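You operate a simulated robot arm through the tools that you are given. There is no shell and no other tool.

The job below is to be done with a simulated two-armed robot. You get a single attempt, and the scene is never put back.

## Task
Hold the green tub on the top of the yellow bench steady with one hand and put the filter from the top of the white bench in it with the other.
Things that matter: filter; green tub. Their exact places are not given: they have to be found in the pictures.

Only the result counts: the job must be done as asked and must still hold three seconds after the hand-in. Knocking over, shifting, dropping, spilling or breaking anything else fails it.

## Robot
Two 6-joint arms with two-finger grippers on one trunk, on a base that moves. Base frame: it is fixed to the floor where the robot stands at the start and does not move with it; the origin is under the middle of the robot, x ahead of it, y to its left, z up. Readings come in m, rad, newtons and seconds.
The left shoulder is at the start at [0.07, 0.148, 1.452], the right one opposite. With the tool pointing down near the work surface each hand reaches from about 0.36 to 0.64 m from the robot's upright axis, wherever it stands, measured 20 degrees to its own side. Places, roughly: filter [-2, -3.5, 1]; green tub [-2.25, -0.25, 1]. Payload 2.45 kg a hand.
The TCP of each hand is the grasp point between the finger pads, 0.03 m short of the fingertips. In the tool frame z runs along the fingers and y along their closing line. The gripper opens to 0.106 m; its body begins 0.079 m behind the TCP.
Orientation is told as [roll, pitch, yaw] about the base's x, y, z axes, in that order, counted from this pose: with the fingers straight down and closing along the base's y, the tool's x points along the base's -x, its y along +y and its z along -z.

## Interface
- The arms move only by the tool nudge_tool. It takes "left_series", "right_series" or both (then of equal length, played together; a hand with none holds still); each is a list of rows, each an object (a shift or turn left out is 0, a gripper value left out holds the last) with "delta_rot": the turn, a rotation vector about the base's x, y, z in rad, a list of three; "offset": the shift along the base's x, y, z in m, a list of three; "claw": the opening, from 0 (shut) to 1 (fully open). In form: [{"delta_rot": [rx, ry, rz], "offset": [x, y, z], "claw": claw}, ...]. A call has 1 to 20 rows; each row is the pose to reach, as a shift and turn from the pose commanded when the call began. Rows are played at 5 a second. More than 0.05 m and 0.15 rad between two rows, or a gripper value outside its range, and nothing of the call is played. Where a pose cannot be reached the arm comes as near as it can. A force on the tool above 40 N (or 10 N above the force at the start of the call, whichever is more), or a blocked arm, ends the call early, and 0.2 s more pass. Each finger travels about 0.072 m/s and halts on what it meets, pressing with about 33 N; the grip force reading is that of the motor and also rises with nothing between the fingers. The clock runs only during rows and for 0.2 s after the last one: add rows that repeat a pose to give the fingers time. It gives the time, the measured TCP pose, the force on the tool (base axes), the opening and the grip force at its end, in the units of the frame above (readings bear some noise), with the torque about the TCP (base axes, N m) and any sound that the robot's microphone picked up.
- Cameras (640 x 400 px; columns grow to the right, rows downward): "scene" is now at [0.1334, -0.0133, 1.668]; the picture's right is [-0.14, -0.99, 0.00], its down [-0.68, 0.10, -0.73] and it looks along [0.72, -0.11, -0.69] (base axes); focal length 260 px, centre (320, 200). "left" rides on the left gripper at [0.076, 0.002, -0.106] in its tool frame; the picture's right is [-0.02, 1.00, 0.00], its down [-0.78, -0.02, -0.62] and it looks along [-0.62, -0.01, 0.78] (tool axes); focal length 247 px, centre (320, 200). "right" rides on the right gripper at [0.076, -0.002, -0.106] in its tool frame; the picture's right is [0.02, 1.00, 0.00], its down [-0.78, 0.02, -0.62] and it looks along [-0.62, 0.01, 0.78] (tool axes); focal length 247 px, centre (320, 200).
- camera(camera): a new picture of that camera. No time passes.
- raise_lower(by): slides the trunk up (or, below 0, down) by that many m; the arms and the scene camera ride with it, the base frame stays. It gives what a move gives, with no picture.
- drive_base(legs): drives the robot by 1 to 6 legs, each [ahead, left, turn to the left] in m, m and rad, along the robot's own axes; the way and the turn of a leg run together, so that a leg with both is an arc; at most 1.5 m and 3.142 rad a leg. The arms and the cameras ride along, it lands a little off, and it stops where it bumps. It gives what a move gives.
- pan_tilt(pan, tilt): turns the head with the scene camera to pan (to the left, within 1.501 rad either way) and tilt (down, from -0.506 to 1.204), counted from straight ahead of the robot. It gives what a move gives.
- locate(camera, pixels): there is no depth. For up to 12 entries [column, row, z] of the newest picture of that camera ("zoom" is the newest enlarged one), the place [x, y] in the base frame at which the ray of that pixel passes the height z, good to about 0.002 m. No time passes.
- close_up(camera, box): a new picture of the part [left, top, right, bottom] of that camera's present view, enlarged. No time passes.
- job_done(): hands the job in; it is judged then, once.

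Unless the task says otherwise, let go and move clear before handing in.

The tools are called after "Emit:" as a command line: name --argument value ..., lists and objects as JSON in quotes. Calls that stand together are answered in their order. nudge_tool: Moves the arms, as the interface text tells. Its arguments: {"type":"object","properties":{"left_series":{"type":"array","items":{"type":"object","properties":{"delta_rot":{"type":"array","items":{"type":"number"}},"offset":{"type":"array","items":{"type":"number"}},"claw":{"type":"number"}}}},"right_series":{"type":"array","items":{"type":"object","properties":{"delta_rot":{"type":"array","items":{"type":"number"}},"offset":{"type":"array","items":{"type":"number"}},"claw":{"type":"number"}}}}},"required":[]} The other tools are called the same way: raise_lower (by) moves the trunk up or down; drive_base (legs) drives the base; pan_tilt (pan, tilt) turns the head that bears the scene camera; camera (camera) takes a picture; locate (camera, pixels) gives the place at which the rays of pixels pass given heights; close_up (camera, box) takes an enlarged picture of a part of a camera's view; job_done () hands the job in.

At the start:

```text
clock: 0.0
left_eef_pos: [0.4647, 0.2272, 1.0576]
left_tcp_rot: [0.0, -0.002, -0.001]
left_contact_force: [-1.1, -1.0, 0.2]
left_wrist_torque: [-0.02, 0.05, -0.02]
left_opening: 0.1061
left_finger_force: 0.2
right_eef_pos: [0.4166, -0.2137, 1.028]
right_tcp_rot: [-0.001, -0.002, 0.001]
right_contact_force: [-0.2, -0.3, 0.1]
right_wrist_torque: [-0.02, -0.01, -0.01]
right_opening: 0.1062
right_finger_force: 0.1
trunk travel left (down, up): [-0.925, 0.015]
robot x, y, heading: [0.0026, -0.0032, -0.004]
head pan, tilt (commanded): [-0.145, 0.757]
```

scene: 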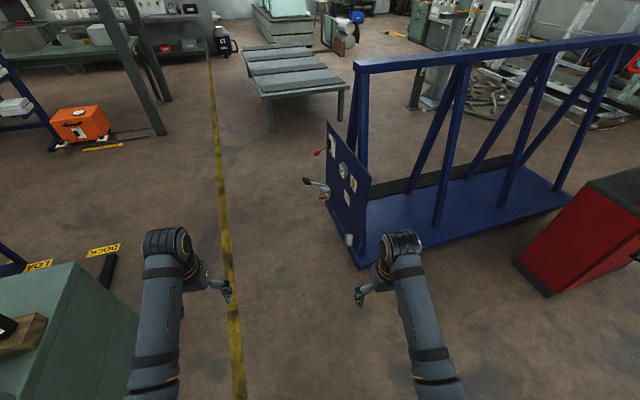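
right: 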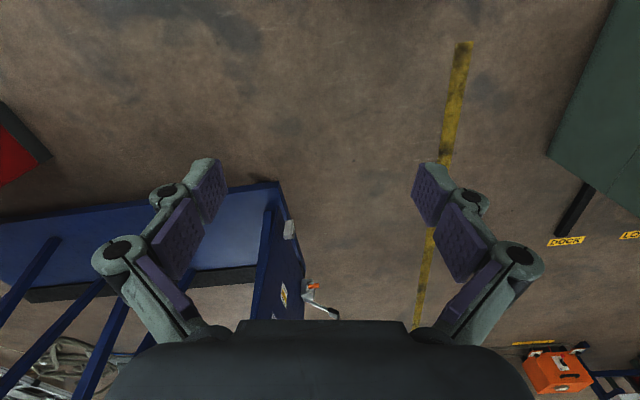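
left: 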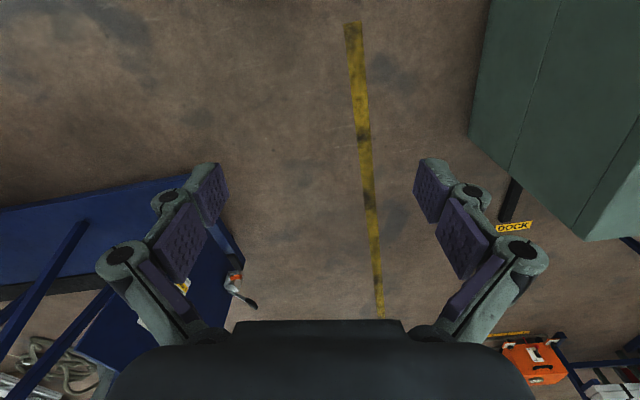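

The first pictures show the area ahead only: a green cabinet to the left and a blue cart to the right. Filter and tub lie behind me, so I turn the head to survey the surroundings before driving.

Emit:
pan_tilt --pan -1.5 --tilt 0.5

Emit:
camera --camera "scene"

Emit:
pan_tilt --pan 1.5 --tilt 0.5

Emit:
camera --camera "scene"

```text
clock: 1.5
left_eef_pos: [0.4637, 0.2261, 1.0583]
left_tcp_rot: [0.001, 0.0, 0.0]
left_contact_force: [-0.6, -0.2, 0.0]
left_wrist_torque: [-0.04, 0.0, -0.01]
left_opening: 0.1059
left_finger_force: 0.0
right_eef_pos: [0.4173, -0.2141, 1.0306]
right_tcp_rot: [0.0, 0.001, -0.001]
right_contact_force: [0.7, 0.1, 0.1]
right_wrist_torque: [0.0, 0.01, -0.01]
right_opening: 0.1063
right_finger_force: 0.2
trunk travel left (down, up): [-0.925, 0.015]
robot x, y, heading: [-0.0013, -0.0025, -0.0]
head pan, tilt (commanded): [-1.499, 0.499]
```

```text
taken
```

scene: 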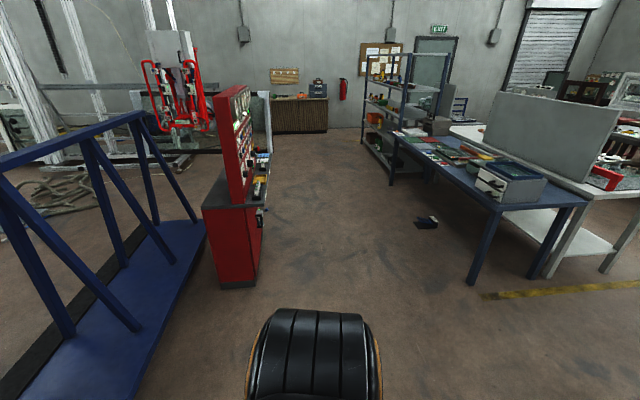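

```text
clock: 4.1
left_eef_pos: [0.4637, 0.226, 1.0566]
left_tcp_rot: [0.0, 0.0, 0.0]
left_contact_force: [0.1, -0.2, -0.6]
left_wrist_torque: [0.01, 0.0, 0.0]
left_opening: 0.1058
left_finger_force: 0.2
right_eef_pos: [0.4168, -0.2137, 1.0304]
right_tcp_rot: [-0.001, 0.001, -0.001]
right_contact_force: [-0.6, 0.0, 0.3]
right_wrist_torque: [-0.02, 0.0, -0.03]
right_opening: 0.1058
right_finger_force: 0.0
trunk travel left (down, up): [-0.925, 0.015]
robot x, y, heading: [-0.0002, -0.0005, -0.003]
head pan, tilt (commanded): [1.499, 0.499]
```

```text
taken
```

scene: 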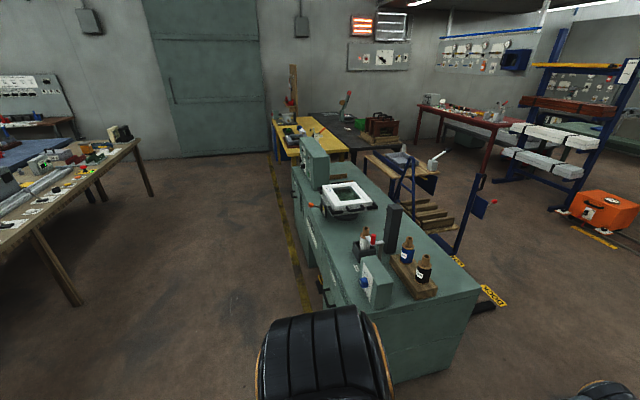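

The right-side view shows a blue bench and a white bench behind a grey partition (px 560,150), while the left view shows a green cabinet close by. I'll turn right in place, away from the green cabinet, and look at the rear area.

Emit:
drive_base --legs '[[0, 0, -1.57]]'

Emit:
pan_tilt --pan -1.2 --tilt 0.45

Emit:
camera --camera "scene"

Emit:
pan_tilt --pan -0.4 --tilt 0.35

Emit:
camera --camera "scene"

```text
clock: 8.3
left_eef_pos: [0.2275, -0.4645, 1.0572]
left_tcp_rot: [0.0, -0.001, -1.572]
left_contact_force: [0.4, -0.3, -0.1]
left_wrist_torque: [0.03, 0.0, -0.04]
left_opening: 0.1058
left_finger_force: 0.0
right_eef_pos: [-0.2142, -0.4169, 1.03]
right_tcp_rot: [0.001, 0.002, -1.571]
right_contact_force: [0.0, 0.1, 0.2]
right_wrist_torque: [0.01, 0.0, 0.01]
right_opening: 0.1057
right_finger_force: 0.0
trunk travel left (down, up): [-0.925, 0.015]
robot x, y, heading: [-0.001, -0.0001, -1.568]
head pan, tilt (commanded): [1.499, 0.499]
```

```text
clock: 10.7
left_eef_pos: [0.2265, -0.4637, 1.056]
left_tcp_rot: [-0.001, 0.001, -1.572]
left_contact_force: [-0.7, -0.3, 0.3]
left_wrist_torque: [-0.01, 0.0, 0.0]
left_opening: 0.1058
left_finger_force: 0.0
right_eef_pos: [-0.2151, -0.4169, 1.0292]
right_tcp_rot: [0.0, 0.0, -1.57]
right_contact_force: [0.3, 0.0, 0.0]
right_wrist_torque: [0.0, 0.03, 0.02]
right_opening: 0.106
right_finger_force: 0.1
trunk travel left (down, up): [-0.925, 0.015]
robot x, y, heading: [-0.0003, 0.0002, -1.572]
head pan, tilt (commanded): [-1.201, 0.45]
```

```text
taken
```

scene: 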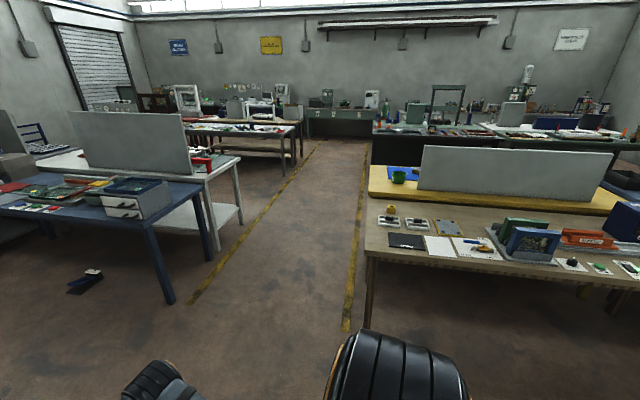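

```text
clock: 11.8
left_eef_pos: [0.2269, -0.4646, 1.0574]
left_tcp_rot: [-0.001, 0.0, -1.573]
left_contact_force: [-1.0, -0.7, 0.9]
left_wrist_torque: [-0.02, 0.03, -0.02]
left_opening: 0.1063
left_finger_force: 0.0
right_eef_pos: [-0.2146, -0.4169, 1.0304]
right_tcp_rot: [0.002, 0.001, -1.572]
right_contact_force: [0.1, 0.3, 0.6]
right_wrist_torque: [0.0, -0.01, 0.01]
right_opening: 0.1058
right_finger_force: 0.1
trunk travel left (down, up): [-0.925, 0.015]
robot x, y, heading: [0.0016, -0.0007, -1.565]
head pan, tilt (commanded): [-0.4, 0.351]
```

```text
taken
```

scene: 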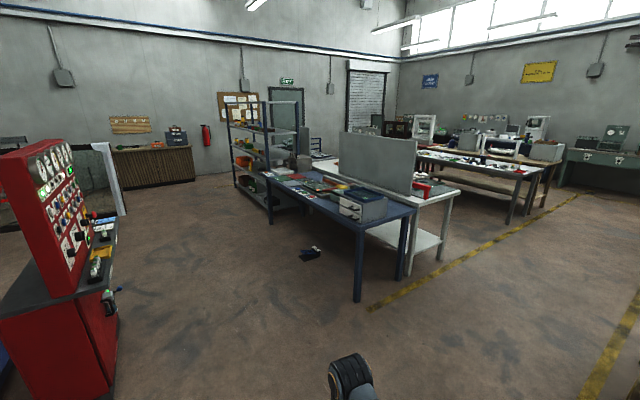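

In the first of these views the yellow bench lies behind the beige bench with a grey screen between them, with a green tub at about (398,177); the white bench is behind the blue bench (px 220,170). I'll zoom in on both and measure places.

Emit:
pan_tilt --pan -1.2 --tilt 0.45

Emit:
camera --camera "scene"

Emit:
locate --camera "scene" --pixels '[[366, 252, 0.9], [372, 197, 0.9], [370, 165, 0.9], [398, 181, 0.9], [420, 188, 0.9], [240, 158, 0.9], [205, 180, 0.9], [365, 325, 0], [345, 328, 0], [190, 300, 0], [170, 300, 0], [243, 222, 0]]'

Emit:
close_up --camera "scene" --box '[340, 120, 500, 220]'

Emit:
close_up --camera "scene" --box '[0, 90, 260, 252]'

```text
clock: 13.0
left_eef_pos: [0.2257, -0.4646, 1.0568]
left_tcp_rot: [0.0, -0.001, -1.571]
left_contact_force: [-1.0, 1.0, 0.0]
left_wrist_torque: [-0.02, 0.06, -0.02]
left_opening: 0.1061
left_finger_force: 0.1
right_eef_pos: [-0.2138, -0.4178, 1.0295]
right_tcp_rot: [0.0, 0.0, -1.571]
right_contact_force: [-1.1, 0.2, 0.3]
right_wrist_torque: [-0.02, 0.01, 0.0]
right_opening: 0.106
right_finger_force: 0.0
trunk travel left (down, up): [-0.925, 0.015]
robot x, y, heading: [0.003, -0.0018, -1.572]
head pan, tilt (commanded): [-1.201, 0.45]
```

```text
taken
```

scene: 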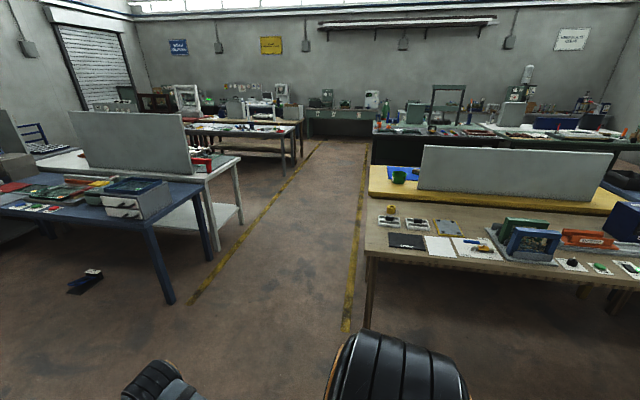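

```text
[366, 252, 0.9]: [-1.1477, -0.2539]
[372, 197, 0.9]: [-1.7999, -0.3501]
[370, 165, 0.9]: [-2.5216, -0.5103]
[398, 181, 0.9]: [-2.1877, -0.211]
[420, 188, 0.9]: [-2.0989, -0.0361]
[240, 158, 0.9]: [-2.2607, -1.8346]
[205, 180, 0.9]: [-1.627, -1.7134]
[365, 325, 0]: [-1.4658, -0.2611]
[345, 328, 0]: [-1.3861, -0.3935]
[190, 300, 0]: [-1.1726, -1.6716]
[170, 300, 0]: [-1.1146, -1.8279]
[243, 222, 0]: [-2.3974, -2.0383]
```

```text
4.00 times, centred on (420, 170) of scene
```

zoom: 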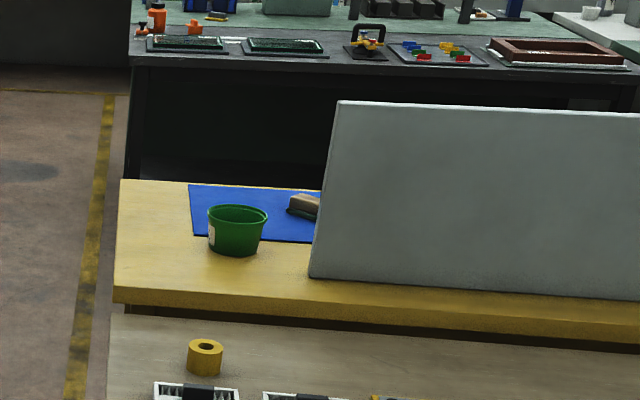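

```text
2.46 times, centred on (130, 171) of scene
```

zoom: 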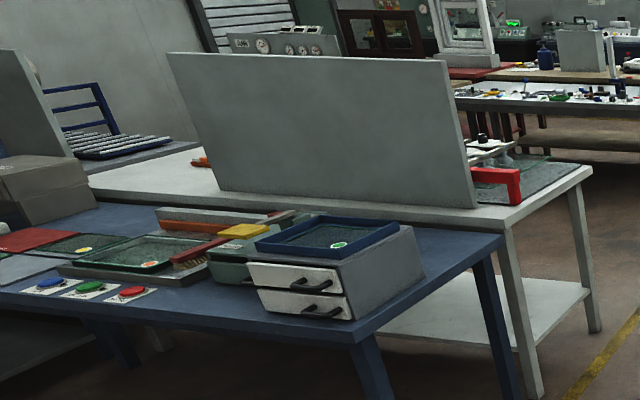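

The tub stands at about (-2.19,-0.21) on the yellow bench's aisle end; the filter is hidden behind the grey screen on the white bench. I'll face -x, sidestep to the aisle centre (y≈-1.0) and drive up it.

Emit:
drive_base --legs '[[0, 0, -1.57], [0, 1.0, 0], [1.3, 0, 0]]'

Emit:
pan_tilt --pan 0.9 --tilt 0.55

Emit:
camera --camera "scene"

Emit:
pan_tilt --pan -0.9 --tilt 0.6

Emit:
camera --camera "scene"

```text
clock: 28.1
left_eef_pos: [-1.7242, -1.3032, 1.0582]
left_tcp_rot: [0.0, -0.002, -3.101]
left_contact_force: [0.3, 0.4, 0.0]
left_wrist_torque: [0.0, -0.03, -0.02]
left_opening: 0.1056
left_finger_force: 0.0
right_eef_pos: [-1.6949, -0.8606, 1.0295]
right_tcp_rot: [0.0, 0.0, -3.102]
right_contact_force: [0.0, -0.8, -0.6]
right_wrist_torque: [-0.01, 0.01, -0.02]
right_opening: 0.106
right_finger_force: 0.1
trunk travel left (down, up): [-0.925, 0.015]
robot x, y, heading: [-1.2716, -1.0537, -3.102]
head pan, tilt (commanded): [-1.201, 0.45]
```

```text
clock: 30.1
left_eef_pos: [-1.7255, -1.3023, 1.0582]
left_tcp_rot: [0.0, 0.0, -3.101]
left_contact_force: [0.0, 0.0, 0.3]
left_wrist_torque: [0.01, 0.01, 0.03]
left_opening: 0.1059
left_finger_force: 0.1
right_eef_pos: [-1.6948, -0.8602, 1.0299]
right_tcp_rot: [-0.001, 0.0, -3.101]
right_contact_force: [1.0, -0.3, -0.5]
right_wrist_torque: [-0.04, 0.01, -0.01]
right_opening: 0.1059
right_finger_force: 0.1
trunk travel left (down, up): [-0.925, 0.015]
robot x, y, heading: [-1.2679, -1.061, -3.105]
head pan, tilt (commanded): [0.901, 0.55]
```

```text
taken
```

scene: 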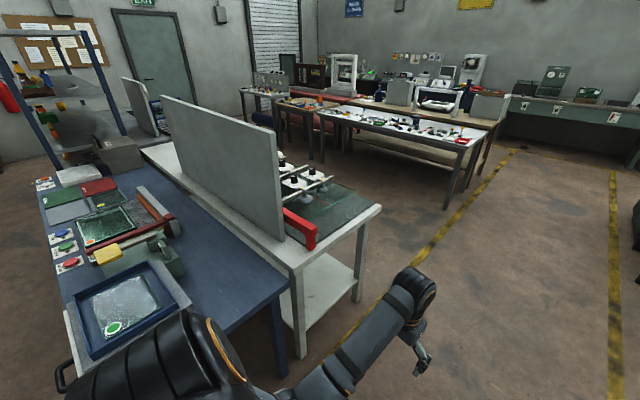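

```text
clock: 31.9
left_eef_pos: [-1.7247, -1.3033, 1.0576]
left_tcp_rot: [-0.001, 0.001, -3.102]
left_contact_force: [0.4, 0.0, 1.0]
left_wrist_torque: [0.02, -0.01, -0.01]
left_opening: 0.106
left_finger_force: 0.1
right_eef_pos: [-1.6949, -0.8596, 1.029]
right_tcp_rot: [-0.001, 0.0, -3.101]
right_contact_force: [0.6, -0.2, -0.1]
right_wrist_torque: [-0.01, 0.02, 0.02]
right_opening: 0.106
right_finger_force: 0.0
trunk travel left (down, up): [-0.925, 0.015]
robot x, y, heading: [-1.2715, -1.0585, -3.098]
head pan, tilt (commanded): [-0.901, 0.6]
```

```text
taken
```

scene: 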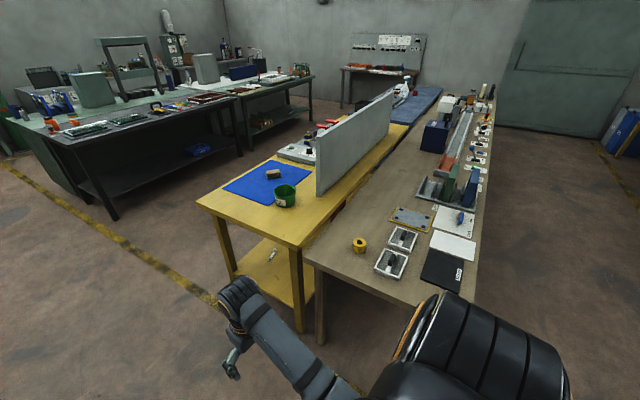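

The yellow bench shows well now: tub at (285,195), a blue mat and a brown block at (275,174), screen to its right. I'll measure these and zoom, then drive on to see the white bench's far side.

Emit:
locate --camera "scene" --pixels '[[198, 203, 0.9], [299, 245, 0.9], [285, 207, 0.9], [285, 187, 1.0], [274, 187, 1.0], [296, 187, 1.0], [317, 198, 0.9], [300, 330, 0], [233, 277, 0], [268, 177, 0.9], [306, 268, 0.9]]'

Emit:
close_up --camera "scene" --box '[190, 130, 350, 250]'

Emit:
pan_tilt --pan 0.9 --tilt 0.55

Emit:
camera --camera "scene"

Emit:
locate --camera "scene" --pixels '[[297, 268, 0.9], [381, 207, 0.9], [141, 150, 0.9], [303, 245, 0.9], [380, 203, 0.9], [446, 208, 0], [362, 300, 0], [301, 355, 0], [475, 148, 0.9], [388, 310, 0], [235, 120, 0.9]]'

Emit:
close_up --camera "scene" --box '[220, 80, 500, 260]'

```text
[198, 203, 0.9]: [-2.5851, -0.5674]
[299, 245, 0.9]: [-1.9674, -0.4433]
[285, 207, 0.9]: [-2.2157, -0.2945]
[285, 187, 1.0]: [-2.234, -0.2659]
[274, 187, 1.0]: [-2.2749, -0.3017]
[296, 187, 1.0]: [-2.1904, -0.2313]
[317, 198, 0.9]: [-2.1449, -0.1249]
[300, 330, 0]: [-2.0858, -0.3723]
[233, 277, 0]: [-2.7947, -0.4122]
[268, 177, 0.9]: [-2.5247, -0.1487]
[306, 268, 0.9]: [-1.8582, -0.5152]
```

```text
3.33 times, centred on (270, 190) of scene
```

zoom: 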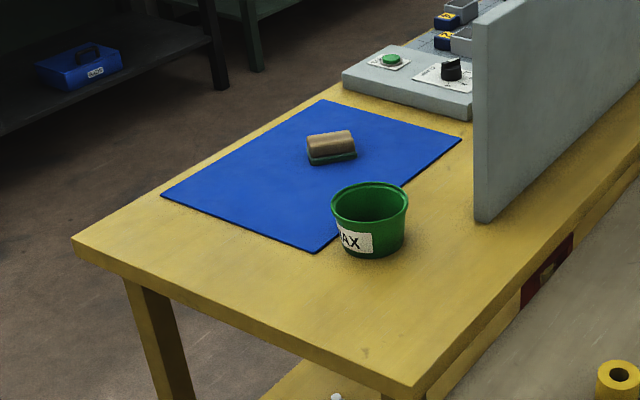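

```text
clock: 33.7
left_eef_pos: [-1.7255, -1.3026, 1.0567]
left_tcp_rot: [0.001, 0.0, -3.102]
left_contact_force: [0.1, -0.2, 0.0]
left_wrist_torque: [0.01, 0.03, 0.03]
left_opening: 0.1059
left_finger_force: 0.0
right_eef_pos: [-1.6946, -0.8599, 1.03]
right_tcp_rot: [0.0, 0.001, -3.102]
right_contact_force: [-0.1, -0.2, -0.1]
right_wrist_torque: [-0.05, 0.01, 0.0]
right_opening: 0.1061
right_finger_force: 0.1
trunk travel left (down, up): [-0.925, 0.015]
robot x, y, heading: [-1.2736, -1.0566, -3.101]
head pan, tilt (commanded): [0.901, 0.55]
```

```text
taken
```

scene: 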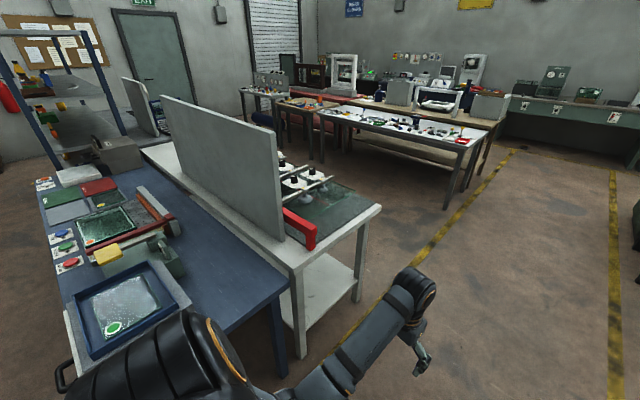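

```text
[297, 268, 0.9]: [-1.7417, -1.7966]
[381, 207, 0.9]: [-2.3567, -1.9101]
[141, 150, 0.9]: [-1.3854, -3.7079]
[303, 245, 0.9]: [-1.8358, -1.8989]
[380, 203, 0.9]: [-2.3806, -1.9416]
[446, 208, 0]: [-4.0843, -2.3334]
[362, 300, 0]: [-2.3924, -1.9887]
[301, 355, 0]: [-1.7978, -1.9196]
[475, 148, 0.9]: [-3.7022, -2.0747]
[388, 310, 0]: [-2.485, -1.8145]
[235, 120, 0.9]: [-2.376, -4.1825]
```

```text
2.22 times, centred on (360, 170) of scene
```

zoom: 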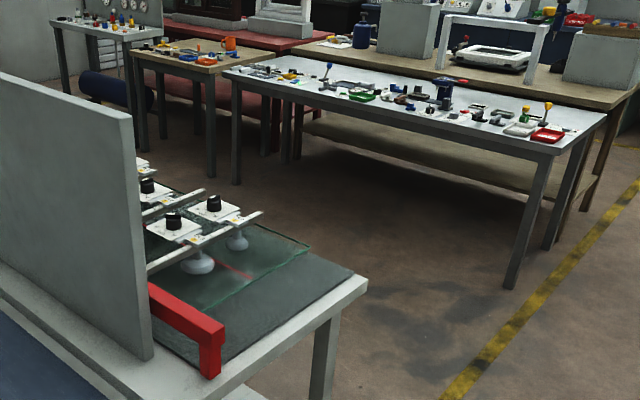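

The room is turned about 0.19 rad: the white bench's end runs from (-1.74,-1.80) to (-2.36,-1.91), and the gap behind it is about 1.3 m wide. I'll drive up the aisle past the white bench and look into the gap.

Emit:
drive_base --legs '[[0.87, 0.1, 0.1], [0.87, 0.05, 0.05]]'

Emit:
pan_tilt --pan 1.4 --tilt 0.5

Emit:
camera --camera "scene"

Emit:
pan_tilt --pan -1.4 --tilt 0.6

Emit:
camera --camera "scene"

```text
clock: 42.5
left_eef_pos: [-3.3803, -1.731, 1.0576]
left_tcp_rot: [-0.002, 0.0, -2.962]
left_contact_force: [-0.4, 0.1, 0.1]
left_wrist_torque: [-0.03, 0.0, 0.06]
left_opening: 0.1063
left_finger_force: 0.0
right_eef_pos: [-3.4114, -1.29, 1.029]
right_tcp_rot: [0.0, -0.001, -2.962]
right_contact_force: [1.3, -0.2, 0.2]
right_wrist_torque: [-0.04, 0.01, 0.01]
right_opening: 0.106
right_finger_force: 0.0
trunk travel left (down, up): [-0.925, 0.015]
robot x, y, heading: [-2.9664, -1.424, -2.957]
head pan, tilt (commanded): [0.901, 0.55]
```

```text
clock: 43.4
left_eef_pos: [-3.3816, -1.7319, 1.0575]
left_tcp_rot: [0.001, 0.0, -2.961]
left_contact_force: [0.3, 0.3, -0.1]
left_wrist_torque: [-0.02, 0.01, -0.01]
left_opening: 0.1058
left_finger_force: 0.0
right_eef_pos: [-3.4131, -1.2896, 1.0302]
right_tcp_rot: [0.0, 0.001, -2.963]
right_contact_force: [-0.4, 0.6, -0.1]
right_wrist_torque: [-0.01, 0.01, 0.0]
right_opening: 0.1062
right_finger_force: 0.0
trunk travel left (down, up): [-0.925, 0.015]
robot x, y, heading: [-2.9617, -1.4272, -2.957]
head pan, tilt (commanded): [1.4, 0.499]
```

```text
taken
```

scene: 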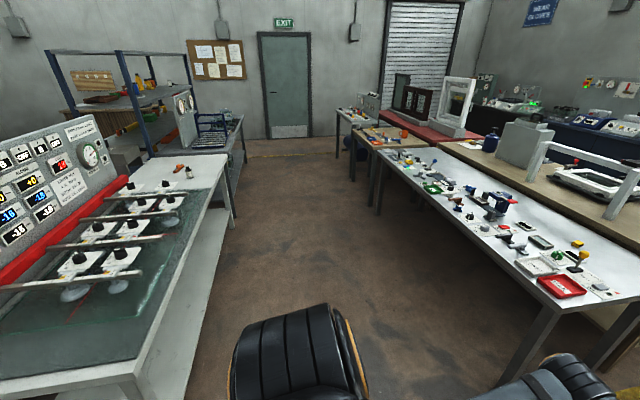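

```text
clock: 45.9
left_eef_pos: [-3.3815, -1.7329, 1.0574]
left_tcp_rot: [0.0, 0.001, -2.961]
left_contact_force: [0.2, -0.4, 0.7]
left_wrist_torque: [-0.03, 0.0, 0.04]
left_opening: 0.1058
left_finger_force: 0.1
right_eef_pos: [-3.4124, -1.2899, 1.0291]
right_tcp_rot: [0.0, 0.0, -2.961]
right_contact_force: [0.2, -0.1, -0.2]
right_wrist_torque: [-0.01, -0.02, -0.02]
right_opening: 0.1059
right_finger_force: 0.0
trunk travel left (down, up): [-0.925, 0.015]
robot x, y, heading: [-2.9649, -1.4279, -2.962]
head pan, tilt (commanded): [-1.4, 0.6]
```

```text
taken
```

scene: 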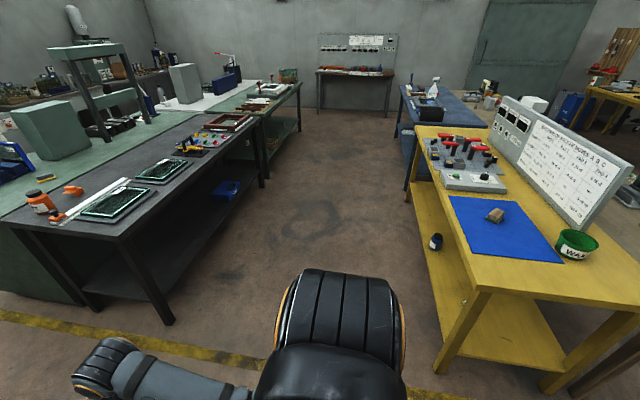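

The first view shows the white bench with a glass lifting frame, and a small orange item with a dark item near its far end at (180,168)-(188,172). I'll turn the head back and zoom in there.

Emit:
pan_tilt --pan 1.5 --tilt 0.45

Emit:
camera --camera "scene"

Emit:
close_up --camera "scene" --box '[140, 120, 300, 220]'

Emit:
locate --camera "scene" --pixels '[[215, 175, 0.9], [220, 185, 0.9], [270, 170, 0.9], [415, 175, 0.9]]'

```text
clock: 48.4
left_eef_pos: [-3.3809, -1.7327, 1.0573]
left_tcp_rot: [0.001, -0.001, -2.961]
left_contact_force: [-0.4, 1.2, -0.4]
left_wrist_torque: [0.01, -0.03, -0.02]
left_opening: 0.1061
left_finger_force: 0.0
right_eef_pos: [-3.4127, -1.2899, 1.0297]
right_tcp_rot: [0.0, 0.001, -2.961]
right_contact_force: [0.3, -0.3, -0.5]
right_wrist_torque: [-0.02, 0.0, -0.01]
right_opening: 0.1059
right_finger_force: 0.2
trunk travel left (down, up): [-0.925, 0.015]
robot x, y, heading: [-2.9625, -1.4258, -2.962]
head pan, tilt (commanded): [1.499, 0.45]
```

```text
taken
```

scene: 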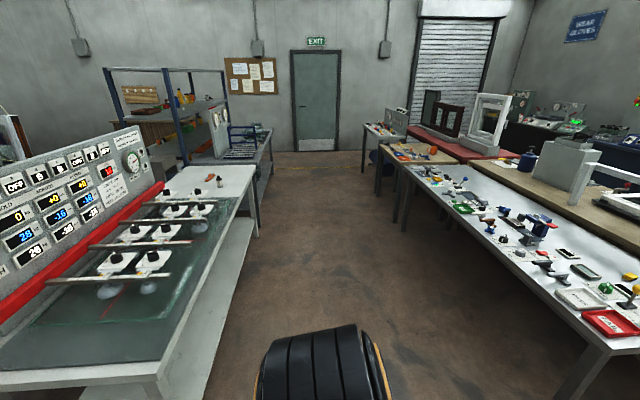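

```text
4.00 times, centred on (220, 170) of scene
```

zoom: 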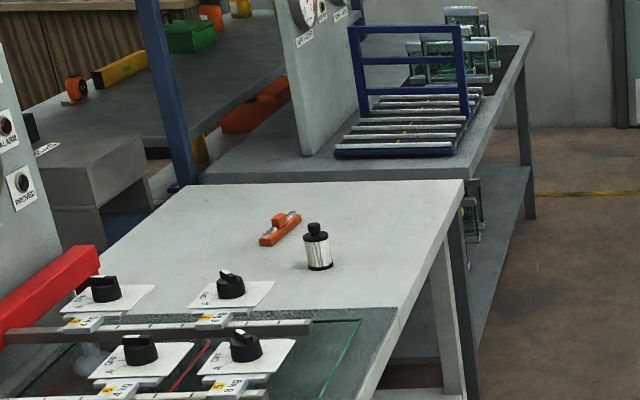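

```text
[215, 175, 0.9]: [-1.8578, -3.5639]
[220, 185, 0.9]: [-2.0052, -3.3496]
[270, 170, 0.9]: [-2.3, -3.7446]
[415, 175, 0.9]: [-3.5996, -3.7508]
```

The filter is the white cylinder with a black knobbed cap at zoom (318,245), about (-2.0,-3.35) near the gap edge of the white bench, with an orange item beside it. I'll raise both hands for clearance, turn to face the bench, back off and sidestep along the gap.

Emit:
nudge_tool --left_series '[{"offset": [0, 0, 0.04]}, {"offset": [0, 0, 0.08]}, {"offset": [0, 0, 0.12]}, {"offset": [0, 0, 0.15]}]' --right_series '[{"offset": [0, 0, 0.04]}, {"offset": [0, 0, 0.08]}, {"offset": [0, 0, 0.12]}, {"offset": [0, 0, 0.16]}]'

Emit:
drive_base --legs '[[0, 0, 3.14], [-0.33, 0, 0]]'

Emit:
pan_tilt --pan -1.3 --tilt 0.55

Emit:
camera --camera "scene"

```text
clock: 49.4
left_eef_pos: [-3.413, -1.7459, 1.074]
left_tcp_rot: [0.0, -0.002, -2.962]
left_contact_force: [-0.8, -0.2, 0.0]
left_wrist_torque: [0.03, -0.04, -0.01]
left_opening: 0.1061
left_finger_force: 0.0
left hand out of reach, approached as far as the arm can: row 1, 2, 3, 4
right_eef_pos: [-3.4133, -1.2893, 1.0507]
right_tcp_rot: [0.0, -0.002, -2.962]
right_contact_force: [-0.2, 0.0, -0.1]
right_wrist_torque: [-0.01, 0.0, -0.01]
right_opening: 0.1063
right_finger_force: 0.1
right hand out of reach, approached as far as the arm can: row 1, 2, 3, 4
trunk travel left (down, up): [-0.925, 0.015]
robot x, y, heading: [-2.9636, -1.4261, -2.962]
head pan, tilt (commanded): [1.499, 0.45]
```

```text
clock: 58.9
left_eef_pos: [-2.8328, -1.1671, 1.0735]
left_tcp_rot: [0.0, -0.001, 0.157]
left_contact_force: [-0.2, 0.4, -0.4]
left_wrist_torque: [0.0, 0.02, 0.02]
left_opening: 0.1061
left_finger_force: 0.1
right_eef_pos: [-2.8436, -1.6232, 1.0494]
right_tcp_rot: [0.001, 0.003, 0.158]
right_contact_force: [0.2, 0.8, -0.6]
right_wrist_torque: [0.03, 0.01, 0.01]
right_opening: 0.1061
right_finger_force: 0.1
trunk travel left (down, up): [-0.925, 0.015]
robot x, y, heading: [-3.291, -1.4782, 0.154]
head pan, tilt (commanded): [1.499, 0.45]
```

```text
clock: 61.4
left_eef_pos: [-2.836, -1.1666, 1.0754]
left_tcp_rot: [0.001, -0.002, 0.157]
left_contact_force: [0.0, -0.1, 0.2]
left_wrist_torque: [-0.02, 0.01, 0.02]
left_opening: 0.1058
left_finger_force: 0.0
right_eef_pos: [-2.8445, -1.6243, 1.0501]
right_tcp_rot: [-0.001, 0.0, 0.158]
right_contact_force: [-0.1, 0.3, 1.0]
right_wrist_torque: [0.01, -0.02, -0.01]
right_opening: 0.1059
right_finger_force: 0.0
trunk travel left (down, up): [-0.925, 0.015]
robot x, y, heading: [-3.291, -1.4747, 0.158]
head pan, tilt (commanded): [-1.3, 0.55]
```

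```text
taken
```

scene: 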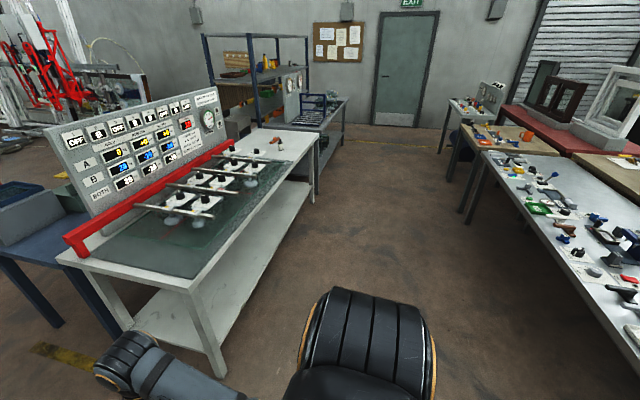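

The white bench is on the left and a crowded grey bench on the right, with a clear gap between. I'll measure the gap's edges before sidestepping.

Emit:
locate --camera "scene" --pixels '[[206, 285, 0.88], [319, 135, 0.88], [310, 150, 0.85], [480, 155, 0.8], [600, 285, 0.8], [640, 330, 0.8], [463, 210, 0], [222, 373, 0], [311, 201, 0], [275, 150, 0.88], [60, 255, 0.88]]'

Emit:
close_up --camera "scene" --box '[220, 110, 340, 185]'

```text
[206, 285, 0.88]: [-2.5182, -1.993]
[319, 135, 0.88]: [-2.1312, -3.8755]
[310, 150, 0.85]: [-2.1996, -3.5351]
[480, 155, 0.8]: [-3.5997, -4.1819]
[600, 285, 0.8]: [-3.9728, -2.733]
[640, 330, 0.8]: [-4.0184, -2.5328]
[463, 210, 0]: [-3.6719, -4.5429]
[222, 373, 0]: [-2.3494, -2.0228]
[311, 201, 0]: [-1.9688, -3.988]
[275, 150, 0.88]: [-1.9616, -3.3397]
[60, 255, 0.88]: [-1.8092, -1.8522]
```

```text
5.33 times, centred on (280, 148) of scene
```

zoom: 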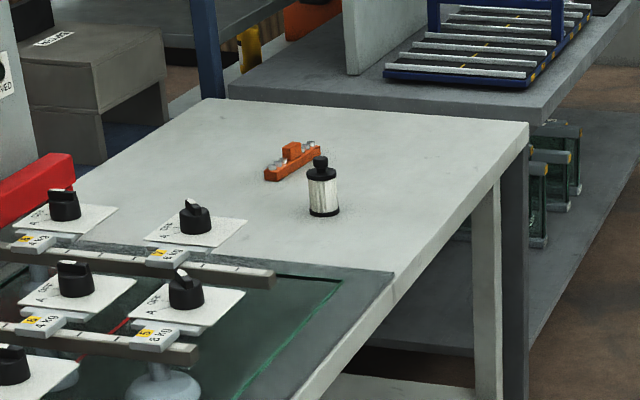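

The gap is about 1.5 m wide and the filter sits ~0.2 m in from the white bench's edge at about (-2.0,-3.35). I'll square up, back off a little and sidestep right along the gap, checking midway.

Emit:
drive_base --legs '[[-0.08, 0, 0.045], [0, -1.0, 0]]'

Emit:
pan_tilt --pan -0.6 --tilt 0.6

Emit:
camera --camera "scene"

```text
clock: 67.2
left_eef_pos: [-2.7303, -2.1433, 1.074]
left_tcp_rot: [0.001, -0.002, 0.199]
left_contact_force: [0.7, -0.3, -0.1]
left_wrist_torque: [-0.03, -0.02, -0.02]
left_opening: 0.1059
left_finger_force: 0.0
right_eef_pos: [-2.7215, -2.6017, 1.0496]
right_tcp_rot: [0.0, -0.001, 0.197]
right_contact_force: [0.6, 0.3, -0.6]
right_wrist_torque: [0.01, 0.03, 0.01]
right_opening: 0.1058
right_finger_force: 0.1
trunk travel left (down, up): [-0.925, 0.015]
robot x, y, heading: [-3.1719, -2.4727, 0.199]
head pan, tilt (commanded): [-1.3, 0.55]
```

```text
clock: 68.3
left_eef_pos: [-2.7299, -2.1437, 1.0753]
left_tcp_rot: [-0.001, -0.003, 0.199]
left_contact_force: [0.5, -0.8, 0.1]
left_wrist_torque: [0.01, -0.01, -0.01]
left_opening: 0.1061
left_finger_force: 0.1
right_eef_pos: [-2.7199, -2.6011, 1.0499]
right_tcp_rot: [0.0, 0.001, 0.198]
right_contact_force: [-0.1, -0.2, 0.0]
right_wrist_torque: [0.01, 0.02, 0.0]
right_opening: 0.106
right_finger_force: 0.1
trunk travel left (down, up): [-0.925, 0.015]
robot x, y, heading: [-3.1667, -2.4707, 0.2]
head pan, tilt (commanded): [-0.6, 0.6]
```

```text
taken
```

scene: 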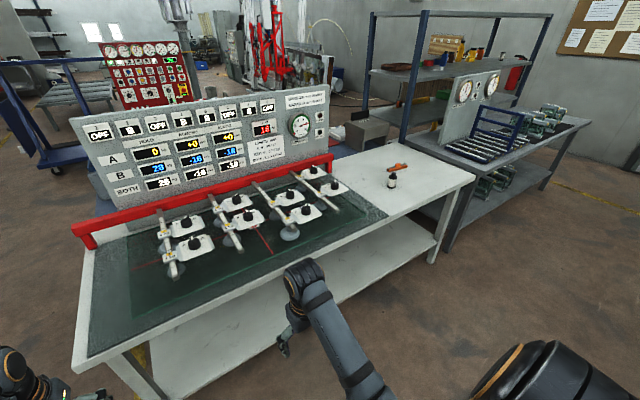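

The filter stands at (391,185) with the orange item just behind it at (397,167). I'll measure it and zoom in.

Emit:
locate --camera "scene" --pixels '[[391, 187, 0.88], [392, 172, 0.98], [476, 178, 0.88], [88, 355, 0.88], [330, 255, 0.88], [397, 168, 0.88], [388, 215, 0.88]]'

Emit:
close_up --camera "scene" --box '[340, 145, 420, 195]'

```text
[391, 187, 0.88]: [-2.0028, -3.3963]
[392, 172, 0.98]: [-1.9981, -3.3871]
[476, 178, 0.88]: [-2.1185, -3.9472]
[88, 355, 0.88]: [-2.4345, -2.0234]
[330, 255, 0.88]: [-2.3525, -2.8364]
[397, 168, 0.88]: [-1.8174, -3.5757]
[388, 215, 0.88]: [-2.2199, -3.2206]
```

```text
8.00 times, centred on (380, 170) of scene
```

zoom: 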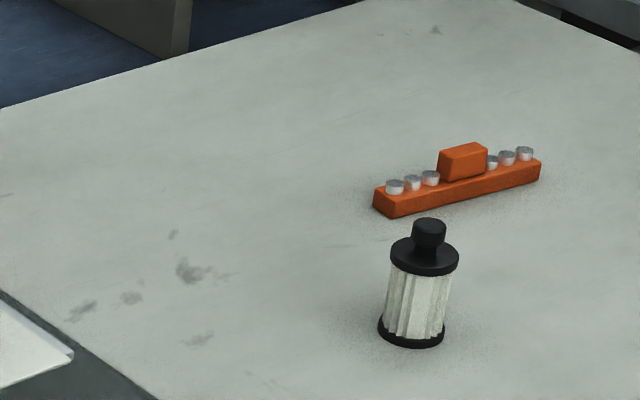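

The filter is at about (-2.00,-3.39), 0.23 m in from the bench edge. I'll pull the left hand back so it stays clear of the glass frame, then sidestep and close in.

Emit:
nudge_tool --left_series '[{"offset": [-0.043, -0.009, 0]}, {"offset": [-0.086, -0.017, 0]}, {"offset": [-0.127, -0.026, 0]}, {"offset": [-0.127, -0.026, 0]}]'

Emit:
drive_base --legs '[[0, -0.93, 0]]'

Emit:
pan_tilt --pan -0.25 --tilt 0.7

Emit:
camera --camera "scene"

```text
clock: 69.3
left_eef_pos: [-2.8632, -2.1624, 1.0541]
left_tcp_rot: [-0.002, -0.004, 0.198]
left_contact_force: [-0.3, -0.2, -0.2]
left_wrist_torque: [-0.04, 0.04, 0.0]
left_opening: 0.1062
left_finger_force: 0.0
left hand out of reach, approached as far as the arm can: row 1, 2, 3, 4
right_eef_pos: [-2.7191, -2.6015, 1.05]
right_tcp_rot: [0.0, 0.003, 0.199]
right_contact_force: [-0.1, 0.3, -0.6]
right_wrist_torque: [0.01, 0.0, 0.02]
right_opening: 0.1059
right_finger_force: 0.0
trunk travel left (down, up): [-0.925, 0.015]
robot x, y, heading: [-3.1719, -2.4774, 0.198]
head pan, tilt (commanded): [-0.6, 0.6]
```

```text
clock: 74.2
left_eef_pos: [-2.6788, -3.0697, 1.0553]
left_tcp_rot: [-0.001, -0.006, 0.202]
left_contact_force: [0.4, 0.3, -0.6]
left_wrist_torque: [-0.04, -0.02, 0.01]
left_opening: 0.106
left_finger_force: 0.0
right_eef_pos: [-2.5341, -3.5094, 1.0497]
right_tcp_rot: [0.0, 0.0, 0.203]
right_contact_force: [-0.4, -0.5, -0.8]
right_wrist_torque: [-0.02, -0.01, 0.0]
right_opening: 0.1061
right_finger_force: 0.0
trunk travel left (down, up): [-0.925, 0.015]
robot x, y, heading: [-2.9876, -3.3833, 0.204]
head pan, tilt (commanded): [-0.6, 0.6]
```

```text
clock: 75.0
left_eef_pos: [-2.678, -3.0707, 1.0548]
left_tcp_rot: [-0.002, -0.006, 0.202]
left_contact_force: [-0.1, 0.0, -0.1]
left_wrist_torque: [-0.03, 0.01, 0.02]
left_opening: 0.1058
left_finger_force: 0.1
right_eef_pos: [-2.5349, -3.5099, 1.0489]
right_tcp_rot: [0.0, 0.0, 0.203]
right_contact_force: [-0.2, 0.1, -0.6]
right_wrist_torque: [0.01, 0.0, 0.0]
right_opening: 0.1058
right_finger_force: 0.0
trunk travel left (down, up): [-0.925, 0.015]
robot x, y, heading: [-2.9843, -3.3843, 0.201]
head pan, tilt (commanded): [-0.25, 0.7]
```

```text
taken
```

scene: 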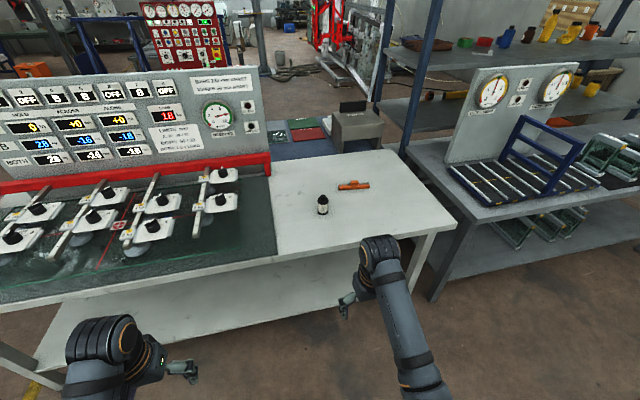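

The filter is at (323,205), orange item at (353,185), and both hands are short of the bench. I'll measure again.

Emit:
locate --camera "scene" --pixels '[[323, 213, 0.88], [323, 197, 0.98], [457, 217, 0.88], [277, 258, 0.88], [338, 188, 0.88], [370, 184, 0.88], [236, 210, 0.95]]'

Emit:
close_up --camera "scene" --box '[283, 170, 379, 230]'

```text
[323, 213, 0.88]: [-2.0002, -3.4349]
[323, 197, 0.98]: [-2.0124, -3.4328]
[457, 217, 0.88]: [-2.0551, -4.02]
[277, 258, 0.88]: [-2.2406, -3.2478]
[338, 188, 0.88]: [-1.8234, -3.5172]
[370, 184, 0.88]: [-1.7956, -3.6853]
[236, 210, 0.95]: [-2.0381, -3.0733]
```

```text
6.67 times, centred on (331, 200) of scene
```

zoom: 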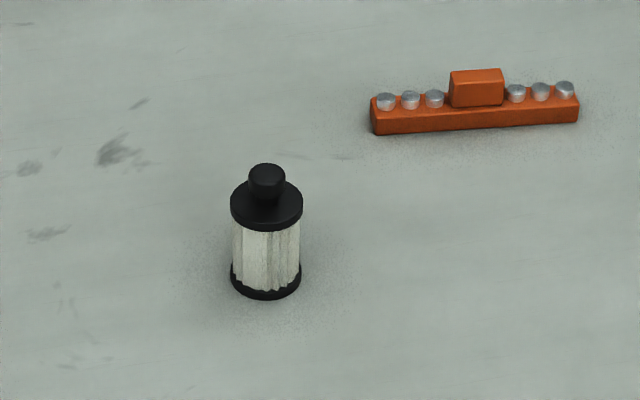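

The filter (zoom: knob at (267,172), flange (267,203), base (267,280)) is roughly 0.09 m tall, 0.046 m wide with a 0.024 m knob, standing at about (-2.005,-3.433). I plan to grip its knob with the right hand, closing along the robot's ahead axis, so I first test that yaw turn in free air.

Emit:
nudge_tool --right_series '[{"offset": [0, 0, -0.03], "delta_rot": [0, 0, 0.14]}, {"offset": [0, 0, -0.03], "delta_rot": [0, 0, 0.28]}, {"offset": [0, 0, -0.03], "delta_rot": [0, 0, 0.42]}, {"offset": [0, 0, -0.03], "delta_rot": [0, 0, 0.56]}, {"offset": [0, 0, -0.03], "delta_rot": [0, 0, 0.7]}, {"offset": [0, 0, -0.03], "delta_rot": [0, 0, 0.84]}, {"offset": [0, 0, -0.03], "delta_rot": [0, 0, 0.98]}, {"offset": [0, 0, -0.03], "delta_rot": [0, 0, 1.12]}, {"offset": [0, 0, -0.03], "delta_rot": [0, 0, 1.26]}, {"offset": [0, 0, -0.03], "delta_rot": [0, 0, 1.4]}, {"offset": [0, 0, -0.03], "delta_rot": [0, 0, 1.54]}, {"offset": [0, 0, -0.03], "delta_rot": [0, 0, 1.57]}]'

Emit:
camera --camera "scene"

Emit:
camera --camera "right"

```text
clock: 77.6
left_eef_pos: [-2.6767, -3.0702, 1.0551]
left_tcp_rot: [-0.001, -0.006, 0.203]
left_contact_force: [-0.3, -0.5, -0.2]
left_wrist_torque: [-0.01, 0.02, -0.01]
left_opening: 0.106
left_finger_force: 0.0
right_eef_pos: [-2.5336, -3.5098, 1.0192]
right_tcp_rot: [0.0, 0.001, 1.775]
right_contact_force: [0.0, 0.4, -0.9]
right_wrist_torque: [0.02, 0.02, 0.01]
right_opening: 0.1061
right_finger_force: 0.0
trunk travel left (down, up): [-0.925, 0.015]
robot x, y, heading: [-2.9871, -3.3827, 0.205]
head pan, tilt (commanded): [-0.25, 0.7]
```

```text
taken
```

scene: 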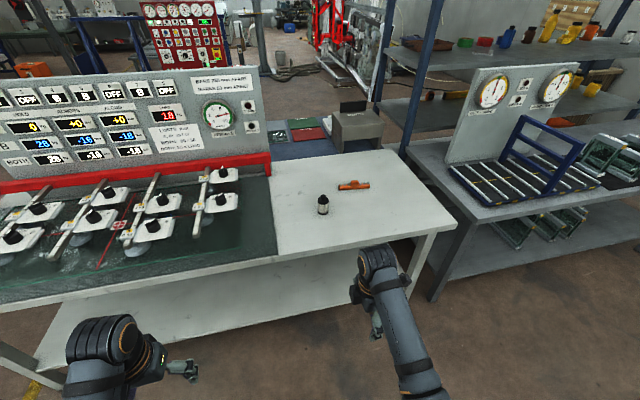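

```text
taken
```

right: 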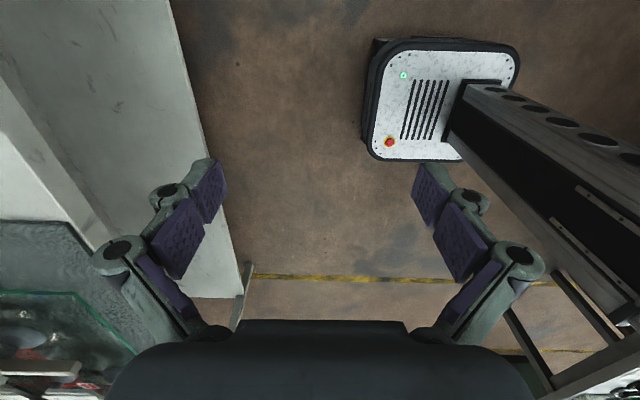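

The yaw turn worked in full and the right camera shows my own base (px 365-520, 40-160). I'll measure how far the base reaches forward so I know how close to the bench I may stand, and test leaning the right hand outward by 0.5 rad.

Emit:
locate --camera "right" --pixels '[[366, 150, 0.25], [366, 60, 0.25], [366, 150, 0.1], [380, 40, 0.25], [366, 150, 0.4], [366, 100, 0.25]]'

Emit:
nudge_tool --right_series '[{"delta_rot": [0.123, 0.025, 0]}, {"delta_rot": [0.245, 0.05, 0]}, {"delta_rot": [0.367, 0.075, 0]}, {"delta_rot": [0.49, 0.1, 0]}, {"delta_rot": [0.49, 0.1, 0]}]'

Emit:
camera --camera "right"

Emit:
camera --camera "scene"

```text
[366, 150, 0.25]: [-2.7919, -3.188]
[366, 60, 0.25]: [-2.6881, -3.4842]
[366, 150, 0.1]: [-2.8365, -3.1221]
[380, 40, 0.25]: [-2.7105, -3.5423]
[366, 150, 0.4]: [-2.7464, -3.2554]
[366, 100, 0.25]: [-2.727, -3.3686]
```

```text
clock: 78.8
left_eef_pos: [-2.6795, -3.0705, 1.0548]
left_tcp_rot: [-0.001, -0.005, 0.202]
left_contact_force: [0.1, 0.5, 0.3]
left_wrist_torque: [0.0, 0.0, 0.01]
left_opening: 0.1061
left_finger_force: 0.2
right_eef_pos: [-2.5342, -3.509, 1.0192]
right_tcp_rot: [0.0, -0.502, 1.772]
right_contact_force: [-0.3, 0.2, 0.7]
right_wrist_torque: [0.01, -0.01, -0.04]
right_opening: 0.1059
right_finger_force: 0.0
trunk travel left (down, up): [-0.925, 0.015]
robot x, y, heading: [-2.9842, -3.3836, 0.2]
head pan, tilt (commanded): [-0.25, 0.7]
```

```text
taken
```

right: 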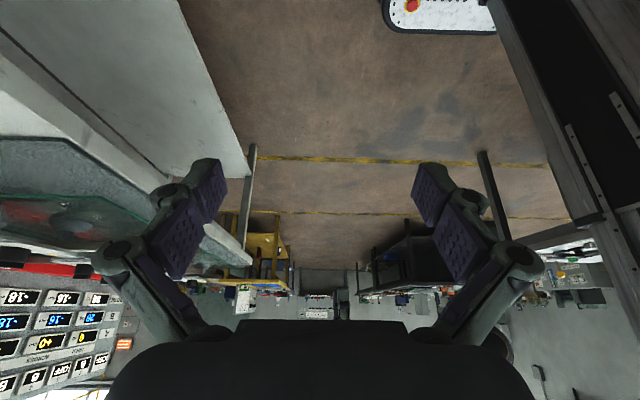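

```text
taken
```

scene: 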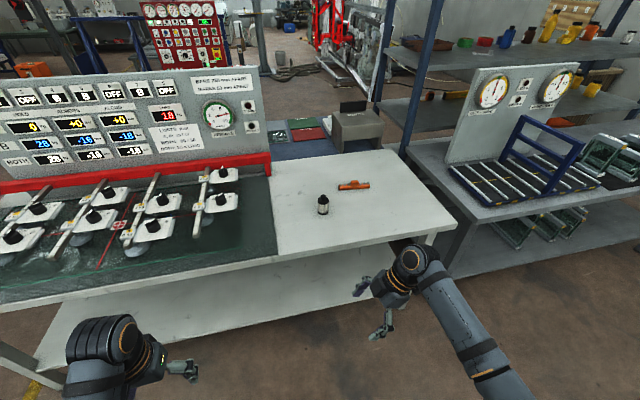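

Leaning the right hand out by 0.5 rad works too, and my base reaches about 0.27 m ahead of its axis. Comparing two views, the bench top is nearer 0.85 m, so the filter is nearer (-1.97,-3.437); I'll drive closer by 0.36 m.

Emit:
drive_base --legs '[[0.36, -0.04, 0]]'

Emit:
pan_tilt --pan -0.3 --tilt 0.95

Emit:
camera --camera "scene"

Emit:
camera --camera "right"

```text
clock: 81.1
left_eef_pos: [-2.3226, -3.0385, 1.056]
left_tcp_rot: [-0.003, -0.006, 0.203]
left_contact_force: [-1.0, -0.3, 0.4]
left_wrist_torque: [0.0, -0.01, -0.01]
left_opening: 0.106
left_finger_force: 0.0
right_eef_pos: [-2.1795, -3.4776, 1.0196]
right_tcp_rot: [-0.001, -0.499, 1.772]
right_contact_force: [-0.2, -0.7, 0.1]
right_wrist_torque: [0.0, -0.04, -0.03]
right_opening: 0.1058
right_finger_force: 0.0
trunk travel left (down, up): [-0.925, 0.015]
robot x, y, heading: [-2.6303, -3.352, 0.2]
head pan, tilt (commanded): [-0.25, 0.7]
```

```text
clock: 81.9
left_eef_pos: [-2.3209, -3.0387, 1.0551]
left_tcp_rot: [-0.002, -0.004, 0.201]
left_contact_force: [0.2, 0.9, -0.3]
left_wrist_torque: [0.0, 0.04, 0.02]
left_opening: 0.1059
left_finger_force: 0.1
right_eef_pos: [-2.1773, -3.4773, 1.0185]
right_tcp_rot: [0.003, -0.498, 1.77]
right_contact_force: [0.9, 0.1, 0.3]
right_wrist_torque: [0.01, 0.03, -0.02]
right_opening: 0.106
right_finger_force: 0.0
trunk travel left (down, up): [-0.925, 0.015]
robot x, y, heading: [-2.6284, -3.3496, 0.201]
head pan, tilt (commanded): [-0.3, 0.949]
```

```text
taken
```

scene: 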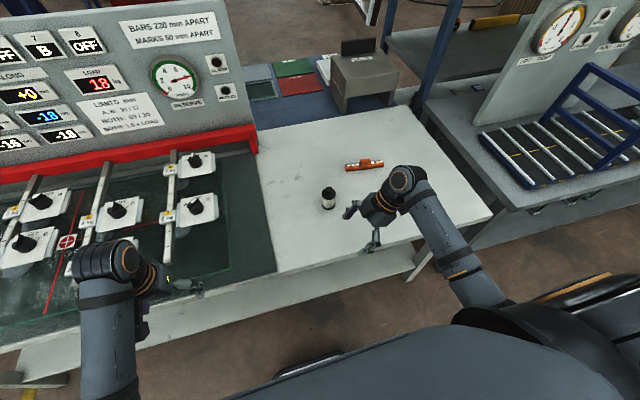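

```text
taken
```

right: 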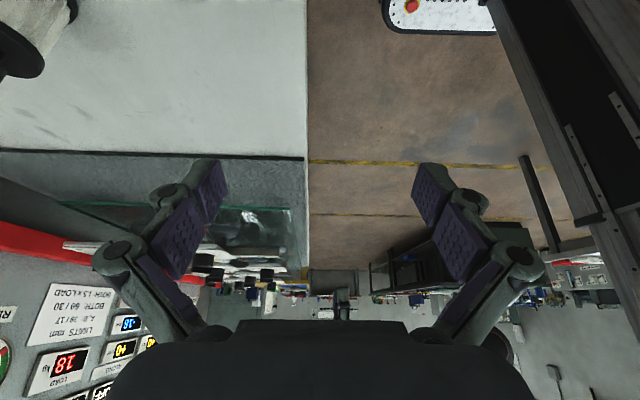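

The filter is now at (328,197), left of the right gripper, and the right camera sees it at its top-left corner. I'll measure in this view and zoom in.

Emit:
close_up --camera "scene" --box '[288, 150, 400, 220]'

Emit:
locate --camera "scene" --pixels '[[328, 208, 0.88], [328, 208, 0.85], [328, 190, 0.94], [278, 274, 0.85], [278, 274, 0.88], [420, 238, 0.85], [346, 168, 0.85], [382, 162, 0.85]]'

Emit:
locate --camera "right" --pixels '[[307, 150, 0.88], [307, 150, 0.85], [307, 50, 0.85], [305, 157, 0.85], [305, 157, 0.88], [20, 70, 0.85]]'

```text
5.71 times, centred on (344, 185) of scene
```

zoom: 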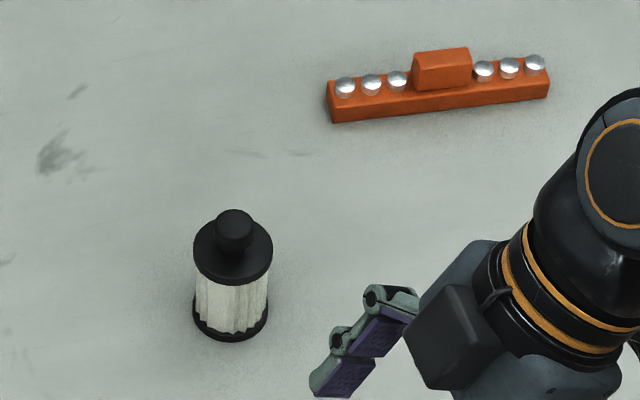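

```text
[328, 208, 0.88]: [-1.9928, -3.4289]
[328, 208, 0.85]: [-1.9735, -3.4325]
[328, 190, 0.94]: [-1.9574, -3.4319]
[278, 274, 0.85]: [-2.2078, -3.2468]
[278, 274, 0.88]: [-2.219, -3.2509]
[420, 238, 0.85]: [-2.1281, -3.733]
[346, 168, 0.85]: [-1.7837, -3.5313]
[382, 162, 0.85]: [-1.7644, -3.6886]
```

```text
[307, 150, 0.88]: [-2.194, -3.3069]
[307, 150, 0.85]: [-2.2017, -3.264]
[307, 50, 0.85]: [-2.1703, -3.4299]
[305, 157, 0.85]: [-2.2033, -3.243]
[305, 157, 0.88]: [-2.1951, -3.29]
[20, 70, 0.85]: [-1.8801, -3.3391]
```

The mat corner seen from both cameras agrees at z=0.85, so the bench top is at 0.85 m. I'll pin down the filter's axis by its base, flange and knob pixels.

Emit:
locate --camera "zoom" --pixels '[[230, 318, 0.855], [230, 342, 0.85], [192, 318, 0.855], [268, 318, 0.855], [232, 248, 0.917], [193, 248, 0.917], [273, 248, 0.917], [235, 222, 0.937], [216, 225, 0.935], [254, 225, 0.935]]'

```text
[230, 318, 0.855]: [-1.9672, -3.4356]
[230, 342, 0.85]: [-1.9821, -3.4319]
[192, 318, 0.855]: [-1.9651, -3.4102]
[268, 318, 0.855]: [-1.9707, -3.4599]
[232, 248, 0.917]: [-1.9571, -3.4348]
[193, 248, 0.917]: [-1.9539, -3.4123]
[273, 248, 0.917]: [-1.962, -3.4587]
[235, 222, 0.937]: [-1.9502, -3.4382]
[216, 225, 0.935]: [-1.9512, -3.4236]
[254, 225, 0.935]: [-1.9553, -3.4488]
```

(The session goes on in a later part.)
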